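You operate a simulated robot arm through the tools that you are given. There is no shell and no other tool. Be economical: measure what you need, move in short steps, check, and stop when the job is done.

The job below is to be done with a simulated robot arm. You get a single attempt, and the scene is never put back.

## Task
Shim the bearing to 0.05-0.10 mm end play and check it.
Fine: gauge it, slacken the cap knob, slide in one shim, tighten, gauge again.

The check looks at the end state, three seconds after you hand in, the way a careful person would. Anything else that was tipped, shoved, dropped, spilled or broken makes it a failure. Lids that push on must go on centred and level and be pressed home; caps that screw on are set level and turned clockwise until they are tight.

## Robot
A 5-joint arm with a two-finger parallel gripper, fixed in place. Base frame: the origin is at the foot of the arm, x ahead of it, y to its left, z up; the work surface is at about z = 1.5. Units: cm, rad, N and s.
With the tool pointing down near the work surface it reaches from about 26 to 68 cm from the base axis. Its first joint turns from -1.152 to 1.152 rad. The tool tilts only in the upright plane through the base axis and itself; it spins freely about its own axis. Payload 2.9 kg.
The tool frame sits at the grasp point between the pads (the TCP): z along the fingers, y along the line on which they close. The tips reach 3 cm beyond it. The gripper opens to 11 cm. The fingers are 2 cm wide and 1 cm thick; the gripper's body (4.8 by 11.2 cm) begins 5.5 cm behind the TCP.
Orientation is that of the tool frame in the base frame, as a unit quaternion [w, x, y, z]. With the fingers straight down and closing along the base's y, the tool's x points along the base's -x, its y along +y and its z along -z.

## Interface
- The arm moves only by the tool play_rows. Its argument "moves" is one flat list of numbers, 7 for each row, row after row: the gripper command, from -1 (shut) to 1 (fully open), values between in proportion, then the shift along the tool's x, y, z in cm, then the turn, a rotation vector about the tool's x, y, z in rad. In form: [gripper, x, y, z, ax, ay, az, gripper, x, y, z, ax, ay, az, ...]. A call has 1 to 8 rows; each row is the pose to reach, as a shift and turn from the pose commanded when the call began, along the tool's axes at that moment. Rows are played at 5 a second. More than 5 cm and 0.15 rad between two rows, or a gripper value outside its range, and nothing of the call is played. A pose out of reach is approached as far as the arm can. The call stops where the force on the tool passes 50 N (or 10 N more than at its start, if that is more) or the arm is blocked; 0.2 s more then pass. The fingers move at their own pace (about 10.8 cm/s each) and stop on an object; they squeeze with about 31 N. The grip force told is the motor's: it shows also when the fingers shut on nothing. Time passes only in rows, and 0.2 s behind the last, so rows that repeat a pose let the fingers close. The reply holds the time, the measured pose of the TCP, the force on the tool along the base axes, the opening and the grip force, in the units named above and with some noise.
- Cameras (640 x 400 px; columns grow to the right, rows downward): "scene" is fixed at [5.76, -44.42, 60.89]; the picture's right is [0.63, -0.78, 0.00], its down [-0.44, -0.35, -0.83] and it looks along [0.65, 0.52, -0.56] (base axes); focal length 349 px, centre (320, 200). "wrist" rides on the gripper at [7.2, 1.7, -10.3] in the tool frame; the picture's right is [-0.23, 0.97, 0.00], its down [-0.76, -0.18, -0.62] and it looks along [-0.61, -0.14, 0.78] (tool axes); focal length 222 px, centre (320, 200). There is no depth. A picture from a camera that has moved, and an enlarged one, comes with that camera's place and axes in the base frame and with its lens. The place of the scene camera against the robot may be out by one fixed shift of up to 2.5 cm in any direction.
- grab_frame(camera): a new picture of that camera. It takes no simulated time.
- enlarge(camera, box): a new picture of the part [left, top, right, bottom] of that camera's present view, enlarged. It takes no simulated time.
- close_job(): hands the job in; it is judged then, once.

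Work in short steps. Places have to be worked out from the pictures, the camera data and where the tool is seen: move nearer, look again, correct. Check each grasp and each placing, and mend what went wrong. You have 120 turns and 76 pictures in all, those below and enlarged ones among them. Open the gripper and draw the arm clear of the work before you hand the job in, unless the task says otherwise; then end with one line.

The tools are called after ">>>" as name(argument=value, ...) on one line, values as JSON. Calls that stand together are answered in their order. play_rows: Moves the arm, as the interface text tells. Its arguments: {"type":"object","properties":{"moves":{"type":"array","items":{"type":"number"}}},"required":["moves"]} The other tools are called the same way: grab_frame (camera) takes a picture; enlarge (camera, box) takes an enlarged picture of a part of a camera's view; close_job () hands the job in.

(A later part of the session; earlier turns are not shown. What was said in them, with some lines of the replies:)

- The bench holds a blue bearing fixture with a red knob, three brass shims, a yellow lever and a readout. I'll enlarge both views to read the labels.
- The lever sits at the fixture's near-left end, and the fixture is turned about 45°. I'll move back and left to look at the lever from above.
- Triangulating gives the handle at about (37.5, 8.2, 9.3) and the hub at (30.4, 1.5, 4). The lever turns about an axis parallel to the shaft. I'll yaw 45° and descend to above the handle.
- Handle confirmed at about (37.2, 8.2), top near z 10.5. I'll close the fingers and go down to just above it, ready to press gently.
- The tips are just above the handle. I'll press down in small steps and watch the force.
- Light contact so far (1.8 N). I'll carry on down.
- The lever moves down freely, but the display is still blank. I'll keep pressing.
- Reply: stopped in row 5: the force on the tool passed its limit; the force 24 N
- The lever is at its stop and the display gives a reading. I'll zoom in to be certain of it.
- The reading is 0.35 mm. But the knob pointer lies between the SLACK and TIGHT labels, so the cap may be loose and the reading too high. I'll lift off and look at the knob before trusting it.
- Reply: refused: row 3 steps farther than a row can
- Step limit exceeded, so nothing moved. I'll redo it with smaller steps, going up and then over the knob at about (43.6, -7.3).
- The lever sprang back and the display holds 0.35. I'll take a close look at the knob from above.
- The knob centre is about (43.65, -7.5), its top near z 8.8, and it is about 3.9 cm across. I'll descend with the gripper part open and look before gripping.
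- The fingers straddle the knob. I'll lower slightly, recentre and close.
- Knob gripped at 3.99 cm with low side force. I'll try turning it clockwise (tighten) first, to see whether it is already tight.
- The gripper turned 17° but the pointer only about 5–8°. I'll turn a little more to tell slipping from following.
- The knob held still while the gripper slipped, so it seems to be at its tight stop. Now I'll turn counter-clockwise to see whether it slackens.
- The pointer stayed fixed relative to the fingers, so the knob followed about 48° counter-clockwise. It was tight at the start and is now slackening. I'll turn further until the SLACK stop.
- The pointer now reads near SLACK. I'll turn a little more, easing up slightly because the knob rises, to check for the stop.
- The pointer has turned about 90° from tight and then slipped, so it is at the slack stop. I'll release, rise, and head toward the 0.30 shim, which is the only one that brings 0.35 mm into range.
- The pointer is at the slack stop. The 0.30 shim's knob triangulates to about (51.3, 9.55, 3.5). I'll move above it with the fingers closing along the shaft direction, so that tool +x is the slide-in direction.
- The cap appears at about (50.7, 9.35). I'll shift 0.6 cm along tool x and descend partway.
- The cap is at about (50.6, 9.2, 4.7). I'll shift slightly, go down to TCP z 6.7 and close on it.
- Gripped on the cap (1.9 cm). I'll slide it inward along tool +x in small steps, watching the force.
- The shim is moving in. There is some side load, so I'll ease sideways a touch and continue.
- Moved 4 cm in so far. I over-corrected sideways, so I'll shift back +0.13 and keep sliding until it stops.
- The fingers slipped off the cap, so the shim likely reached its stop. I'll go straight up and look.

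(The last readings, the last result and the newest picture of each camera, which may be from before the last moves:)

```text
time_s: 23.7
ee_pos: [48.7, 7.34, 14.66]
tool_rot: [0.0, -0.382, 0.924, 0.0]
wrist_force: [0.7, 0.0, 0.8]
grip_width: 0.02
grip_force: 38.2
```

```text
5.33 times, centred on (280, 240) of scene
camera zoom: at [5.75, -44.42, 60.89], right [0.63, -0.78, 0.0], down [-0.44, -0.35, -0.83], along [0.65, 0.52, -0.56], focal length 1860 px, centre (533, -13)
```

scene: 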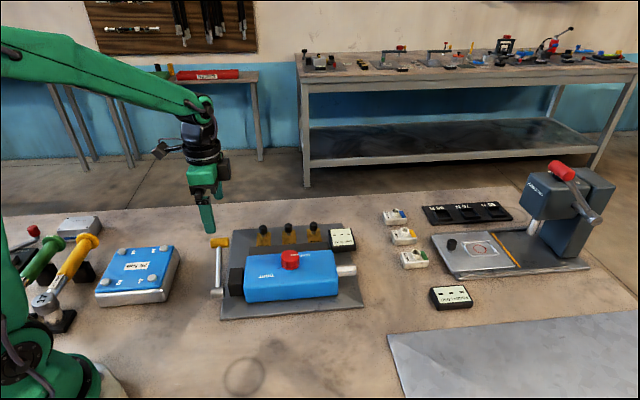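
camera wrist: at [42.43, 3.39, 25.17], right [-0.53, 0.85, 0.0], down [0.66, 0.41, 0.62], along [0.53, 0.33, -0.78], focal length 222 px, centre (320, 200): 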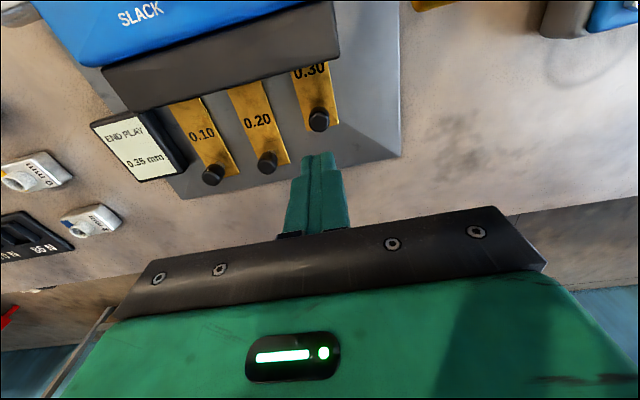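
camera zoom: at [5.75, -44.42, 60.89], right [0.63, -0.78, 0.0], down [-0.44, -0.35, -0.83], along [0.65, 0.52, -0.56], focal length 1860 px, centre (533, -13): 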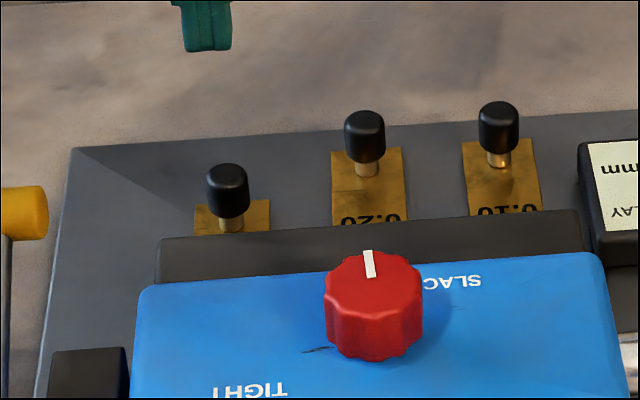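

The cap is now about 3.1 cm in; it slid back a bit when the fingers slipped off. I'll go behind the cap with closed fingers and push it home.

>>> play_rows(moves=[-1, -2.2, -0.1, 0, 0, 0, 0, -1, -2.2, -0.1, 4, 0, 0, 0, -1, -2.2, -0.1, 7, 0, 0, 0, -1, -2.2, -0.1, 8, 0, 0, 0])

>>> grab_frame(camera="wrist")

```text
time_s: 24.7
ee_pos: [50.45, 8.68, 6.76]
tool_rot: [0.001, -0.382, 0.924, 0.0]
wrist_force: [-1.1, 0.6, 0.1]
grip_width: 0.0
grip_force: 38.1
```

```text
30 pictures are left
camera wrist: at [44.09, 4.84, 17.14], right [-0.53, 0.85, 0.0], down [0.66, 0.41, 0.62], along [0.53, 0.33, -0.78], focal length 222 px, centre (320, 200)
```

wrist: 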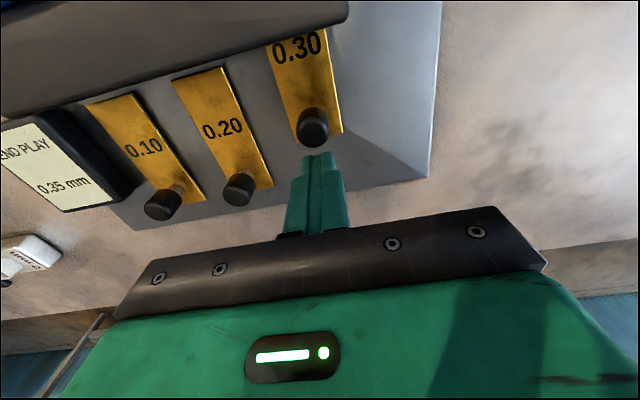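

The fingers are lined up behind the cap. I'll push it in along +x.

>>> play_rows(moves=[-1, 0.4, 0, 0, 0, 0, 0, -1, 0.8, 0, 0, 0, 0, 0, -1, 1.2, 0, 0, 0, 0, 0, -1, 1.5, 0, 0, 0, 0, 0])

>>> grab_frame(camera="wrist")

```text
time_s: 25.7
ee_pos: [49.47, 7.82, 6.73]
tool_rot: [0.004, -0.384, 0.923, -0.001]
wrist_force: [14.6, 17.2, -8.2]
grip_width: 0.02
grip_force: 37.8
```

```text
29 pictures are left
camera wrist: at [43.11, 3.85, 17.13], right [-0.53, 0.85, 0.0], down [0.66, 0.41, 0.63], along [0.54, 0.33, -0.78], focal length 222 px, centre (320, 200)
```

wrist: 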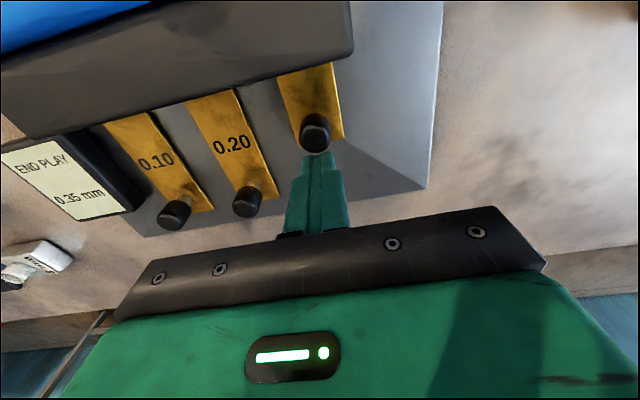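

In contact at about 22 N with the shim advancing. I'll keep pushing.

>>> play_rows(moves=[-1, 0.3, 0, 0, 0, 0, 0, -1, 0.6, 0, 0, 0, 0, 0, -1, 0.9, 0, 0, 0, 0, 0, -1, 1.2, 0, 0, 0, 0, 0])

>>> grab_frame(camera="wrist")

>>> enlarge(camera="scene", box=[220, 205, 340, 275])

```text
time_s: 26.2
ee_pos: [49.48, 7.68, 6.97]
tool_rot: [0.011, -0.385, 0.923, -0.003]
wrist_force: [5.2, 8.7, -2.0]
grip_width: 0.01
grip_force: 37.2
stopped in row 2: the force on the tool passed its limit (the readings are from after the stop); the commanded pose is now the measured one
```

```text
28 pictures are left
camera wrist: at [43.01, 3.78, 17.14], right [-0.53, 0.85, -0.01], down [0.65, 0.41, 0.64], along [0.54, 0.33, -0.77], focal length 222 px, centre (320, 200)
```

wrist: 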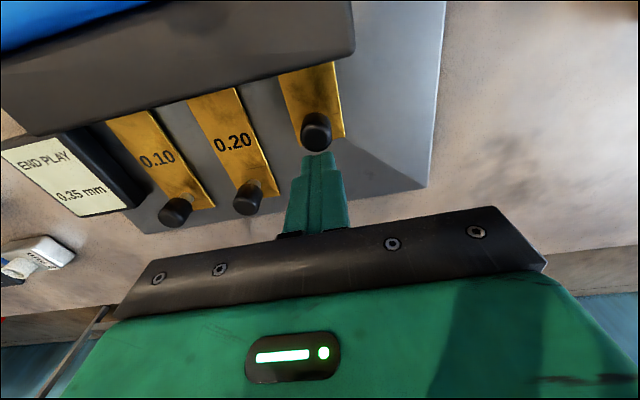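

```text
5.33 times, centred on (280, 240) of scene
camera zoom: at [5.75, -44.42, 60.89], right [0.63, -0.78, 0.0], down [-0.44, -0.35, -0.83], along [0.65, 0.52, -0.56], focal length 1860 px, centre (533, -13)
```

zoom: 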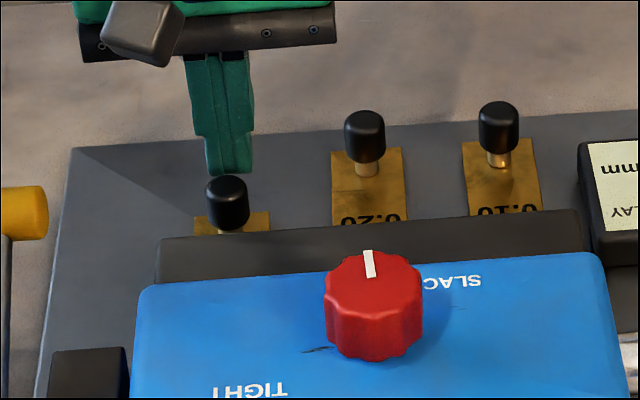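

Pushing stopped at the 50 N limit with the cap about 4 cm in, so the shim is home and the fixture hasn't moved. I'll back off, rise, remove the slight tilt and travel over to the knob.

>>> play_rows(moves=[-1, -0.5, 0, -0.3, -0.014, 0.018, 0.004, -1, -0.5, 0, -4.5, -0.014, 0.018, 0.004, -1, 0, -0.5, -9, -0.014, 0.018, 0.004, -1, 4, -2, -11, -0.014, 0.018, 0.004, 0.2, 8, -3.5, -11, -0.014, 0.018, 0.004, 0.2, 12, -5, -11, -0.014, 0.018, 0.004, 0.2, 14.93, -6.47, -10, -0.014, 0.018, 0.004])

>>> grab_frame(camera="wrist")

>>> enlarge(camera="scene", box=[220, 205, 340, 275])

```text
time_s: 27.8
ee_pos: [43.54, -7.52, 16.69]
tool_rot: [-0.001, -0.383, 0.924, 0.002]
wrist_force: [0.2, 0.0, -0.1]
grip_width: 6.6
grip_force: 0.1
```

```text
26 pictures are left
camera wrist: at [37.15, -11.49, 27.2], right [-0.53, 0.85, 0.0], down [0.67, 0.41, 0.62], along [0.53, 0.33, -0.78], focal length 222 px, centre (320, 200)
```

wrist: 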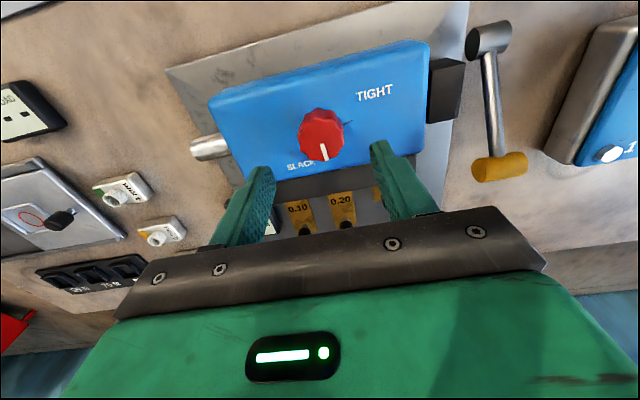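

```text
5.33 times, centred on (280, 240) of scene
camera zoom: at [5.76, -44.42, 60.89], right [0.63, -0.78, 0.0], down [-0.44, -0.35, -0.83], along [0.65, 0.52, -0.56], focal length 1860 px, centre (533, -13)
```

zoom: 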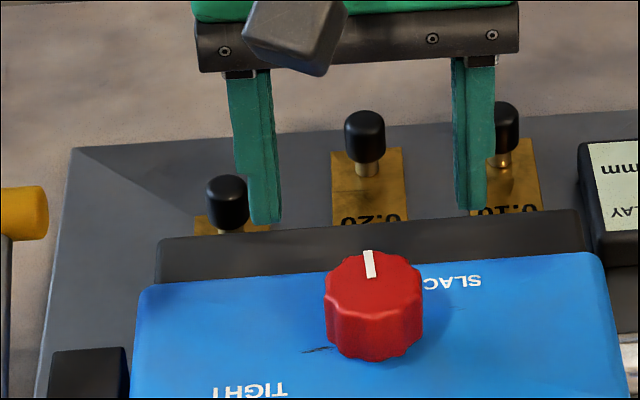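

Shim in place, and the tool is over the knob at (43.54, -7.52). I'll descend to z 10.2 and grip.

>>> play_rows(moves=[0.2, 0, 0, 3.5, 0, 0, 0, 0.2, 0, 0, 6.5, 0, 0, 0, -1, 0, 0, 6.5, 0, 0, 0, -1, 0, 0, 6.5, 0, 0, 0, -1, 0, 0, 6.5, 0, 0, 0])

```text
time_s: 29.0
ee_pos: [43.35, -7.52, 10.16]
tool_rot: [-0.001, -0.383, 0.924, 0.0]
wrist_force: [-3.2, -4.9, -3.8]
grip_width: 3.95
grip_force: 45.3
```

Gripped at 3.95 cm. Turning clockwise about 1.12 rad in this call.

>>> play_rows(moves=[-1, 0, 0, 0.02, 0, 0, 0.14, -1, 0, 0, 0.03, 0, 0, 0.28, -1, 0, 0, 0.04, 0, 0, 0.42, -1, 0, 0, 0.06, 0, 0, 0.56, -1, 0, 0, 0.08, 0, 0, 0.7, -1, 0, 0, 0.1, 0, 0, 0.84, -1, 0, 0, 0.1, 0, 0, 0.98, -1, 0, 0, 0.1, 0, 0, 1.12])

>>> grab_frame(camera="wrist")

```text
time_s: 30.8
ee_pos: [43.4, -7.41, 10.18]
tool_rot: [-0.002, 0.166, 0.986, 0.0]
wrist_force: [2.3, 36.8, 20.9]
grip_width: 3.95
grip_force: 44.8
```

```text
24 pictures are left
camera wrist: at [37.13, -3.37, 20.61], right [0.53, 0.85, 0.0], down [0.66, -0.42, 0.62], along [0.52, -0.33, -0.78], focal length 222 px, centre (320, 200)
```

wrist: 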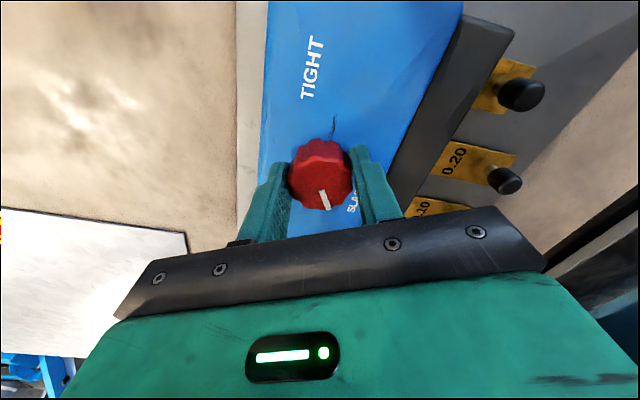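

The knob is following, but side load has built to 37 N. I'll open, recentre and regrip before finishing the turn.

>>> play_rows(moves=[0.0, 0, 0.1, 0, 0, 0, 0, 0.0, 0, 0.1, -0.05, 0, 0, 0, -1, 0, 0.1, -0.05, 0, 0, 0, -1, 0, 0.1, -0.05, 0, 0, 0, -1, 0, 0.1, -0.05, 0, 0, 0])

```text
time_s: 32.0
ee_pos: [43.28, -7.34, 9.99]
tool_rot: [-0.003, 0.166, 0.986, 0.0]
wrist_force: [8.2, 23.4, -12.4]
grip_width: 3.97
grip_force: 44.9
```

>>> play_rows(moves=[-1, 0, 0.18, -0.05, 0, 0, 0, -1, 0, 0.18, -0.05, 0, 0, 0.1, -1, 0, 0.18, -0.05, 0, 0, 0.24, -1, 0, 0.18, -0.05, 0, 0, 0.38])

>>> enlarge(camera="wrist", box=[260, 110, 380, 230])

```text
time_s: 33.0
ee_pos: [43.32, -7.18, 10.07]
tool_rot: [-0.003, 0.351, 0.936, 0.0]
wrist_force: [13.7, -0.5, -33.6]
grip_width: 4.0
grip_force: 45.1
```

```text
3.33 times, centred on (320, 170) of wrist
camera zoom: at [39.09, -1.22, 20.51], right [0.81, 0.58, 0.0], down [0.46, -0.64, 0.62], along [0.36, -0.5, -0.79], focal length 740 px, centre (320, 300)
```

zoom: 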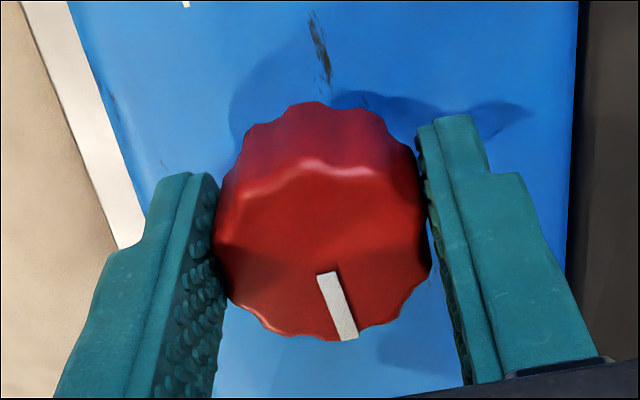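

The knob is following (about 83° so far). I'll ease down to relieve the vertical load and turn on to the tight stop.

>>> play_rows(moves=[-1, -0.05, 0, 0.12, 0, 0, 0, -1, -0.05, 0, 0.14, 0, 0, 0.13, -1, -0.05, 0, 0.15, 0, 0, 0.27, -1, -0.05, 0, 0.15, 0, 0, 0.41, -1, -0.05, 0, 0.15, 0, 0, 0.55, -1, -0.05, 0, 0.15, 0, 0, 0.65])

>>> enlarge(camera="wrist", box=[260, 110, 380, 230])

>>> enlarge(camera="scene", box=[270, 235, 320, 275])

```text
time_s: 34.4
ee_pos: [43.35, -7.34, 10.03]
tool_rot: [-0.001, 0.631, 0.776, -0.001]
wrist_force: [0.3, -1.3, 4.1]
grip_width: 3.96
grip_force: 44.8
```

```text
3.33 times, centred on (320, 170) of wrist
camera zoom: at [43.68, 0.16, 20.55], right [1.0, -0.02, 0.0], down [-0.02, -0.78, 0.62], along [-0.02, -0.62, -0.78], focal length 740 px, centre (320, 300)
```

zoom: 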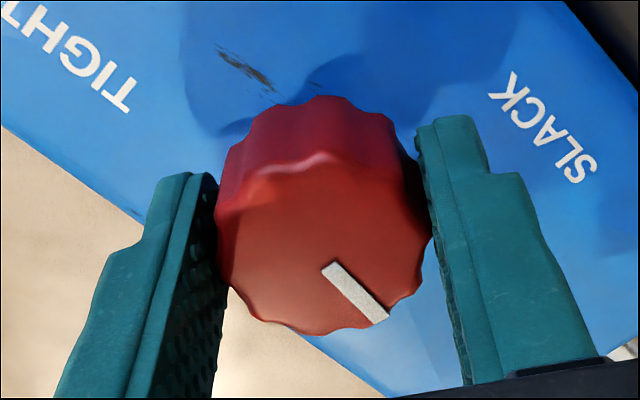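

```text
10.00 times, centred on (295, 255) of scene
camera zoom: at [5.75, -44.42, 60.89], right [0.63, -0.78, 0.0], down [-0.44, -0.35, -0.83], along [0.65, 0.52, -0.56], focal length 3488 px, centre (570, -350)
```

zoom: 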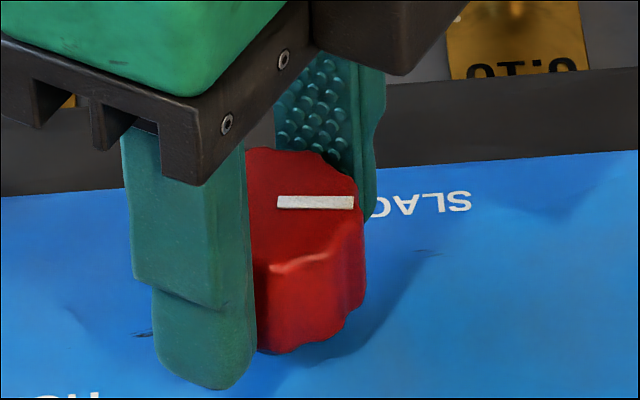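

The pointer is exactly at the tight stop and the fingers slipped there, so it's tight. I'll release, rise, and return to the lever to gauge again.

>>> play_rows(moves=[0.2, 0, 0, 0, 0, 0, 0, 0.2, 0, 0, 0, 0, 0, 0, 0.2, 0, 0, -4.5, 0, 0, 0, 0.2, 0, 0, -9, 0, 0, 0, -1, 4, -0.67, -11, 0, 0, -0.144, -1, 8, -1.34, -11, 0, 0, -0.288, -1, 12, -2, -11, 0, 0, -0.432, -1, 16.07, -2.69, -11, 0, 0, -0.575])

>>> grab_frame(camera="scene")

```text
time_s: 36.2
ee_pos: [37.56, 7.95, 21.02]
tool_rot: [-0.001, 0.384, 0.923, -0.002]
wrist_force: [-0.2, 0.3, 0.8]
grip_width: 0.0
grip_force: 31.3
```

```text
20 pictures are left
```

scene: 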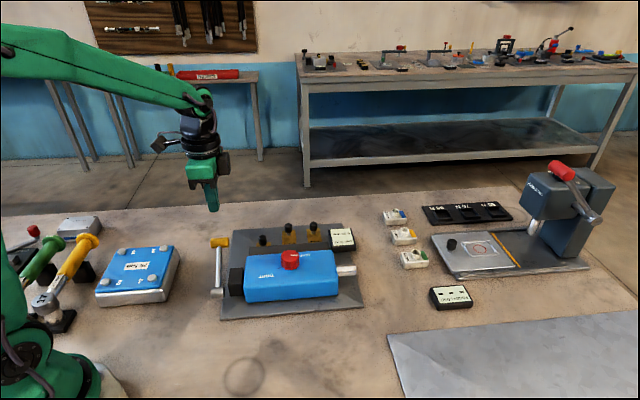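

Above the lever. I'll descend and press along the same path as before.

>>> play_rows(moves=[-1, 0, 0, 4.5, 0, 0, 0, -1, 0, 0, 7, 0, 0, 0, -1, 0, 0, 8.2, 0, 0, 0, -1, 0, 0, 8.7, 0, 0, 0, -1, 0, 0.1, 9.2, 0, 0, 0, -1, 0, 0.2, 9.7, 0, 0, 0, -1, 0, 0.3, 10.2, 0, 0, 0])

>>> play_rows(moves=[-1, 0, 0.1, 0.5, 0, 0, 0, -1, 0, 0.2, 1, 0, 0, 0, -1, 0, 0.2, 1.5, 0, 0, 0, -1, 0, 0.3, 2, 0, 0, 0, -1, 0, 0.3, 2.4, 0, 0, 0])

>>> enlarge(camera="scene", box=[190, 200, 370, 325])

>>> enlarge(camera="scene", box=[318, 222, 362, 254])

```text
time_s: 37.8
ee_pos: [37.68, 8.09, 10.72]
tool_rot: [-0.003, 0.385, 0.923, -0.001]
wrist_force: [2.2, 0.2, 3.1]
grip_width: 0.01
grip_force: 31.9
```

```text
time_s: 39.0
ee_pos: [37.93, 8.28, 8.65]
tool_rot: [-0.001, 0.384, 0.923, 0.0]
wrist_force: [-15.5, -1.3, 47.7]
grip_width: 0.0
grip_force: 30.7
```

```text
3.20 times, centred on (280, 262) of scene
camera zoom: at [5.73, -44.43, 60.89], right [0.63, -0.78, 0.0], down [-0.44, -0.35, -0.83], along [0.65, 0.52, -0.56], focal length 1116 px, centre (448, 0)
```

zoom: 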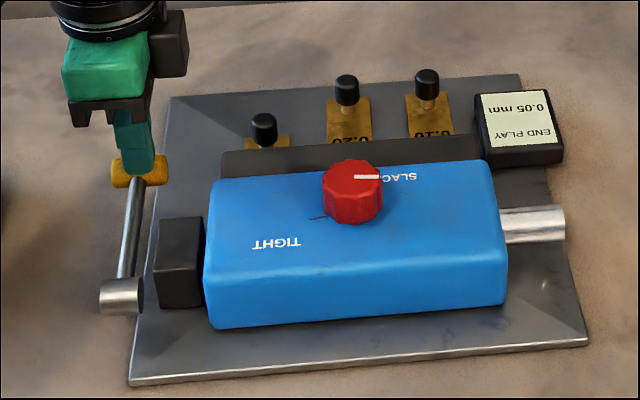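

```text
12.50 times, centred on (340, 238) of scene
camera zoom: at [5.73, -44.43, 60.89], right [0.63, -0.78, 0.0], down [-0.44, -0.35, -0.83], along [0.65, 0.52, -0.56], focal length 4360 px, centre (70, -275)
```

zoom: 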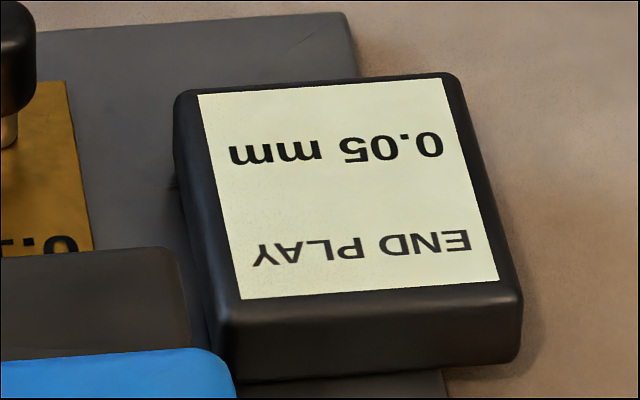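

The second gauging reads 0.05 mm, which is in the required band. I'll lift off, open the gripper and draw clear.

>>> play_rows(moves=[-1, 0, 0, -4, 0, 0, 0, -1, 0, 0, -8.5, 0, 0, 0, -1, 0, 0, -13, 0, 0, 0, 1, 0, 0, -17.5, 0, 0, 0, 1, 2, 0, -21, 0, 0, 0, 1, 2, 0, -24, 0, 0, 0, 1, 2, 0, -24, 0, 0, 0])

>>> grab_frame(camera="scene")

>>> enlarge(camera="scene", box=[190, 200, 370, 325])

```text
time_s: 40.6
ee_pos: [36.49, 9.77, 32.49]
tool_rot: [-0.002, 0.384, 0.923, -0.003]
wrist_force: [0.0, 0.2, 0.5]
grip_width: 10.98
grip_force: 0.0
```

```text
17 pictures are left
```

scene: 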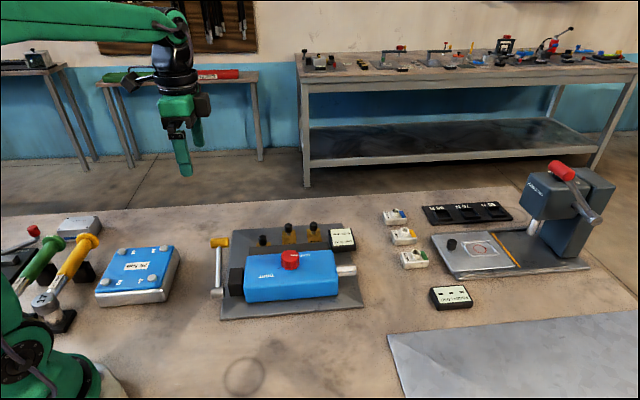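

```text
3.20 times, centred on (280, 262) of scene
camera zoom: at [5.76, -44.42, 60.89], right [0.63, -0.78, 0.0], down [-0.44, -0.35, -0.83], along [0.65, 0.52, -0.56], focal length 1116 px, centre (448, 0)
```

zoom: 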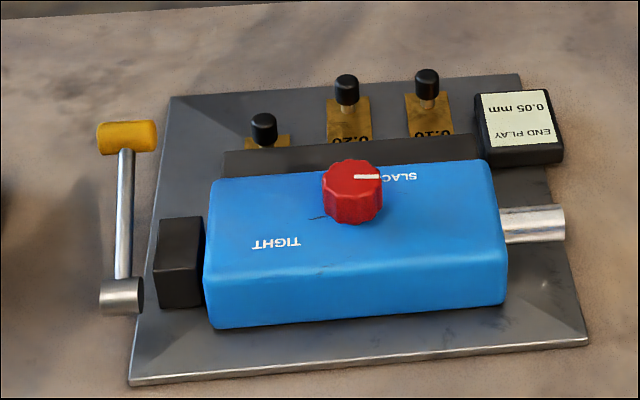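

The shim is home, the knob is tight, the display holds 0.05 mm, the lever is back at rest and the arm is clear. Handing in.

>>> close_job()

```text
The job is handed in.
```

The bearing is shimmed with the single 0.30 mm shim and the cap knob is tight: end play was 0.35 mm and now gauges 0.05 mm, right at the bottom edge of the 0.05–0.10 mm band.
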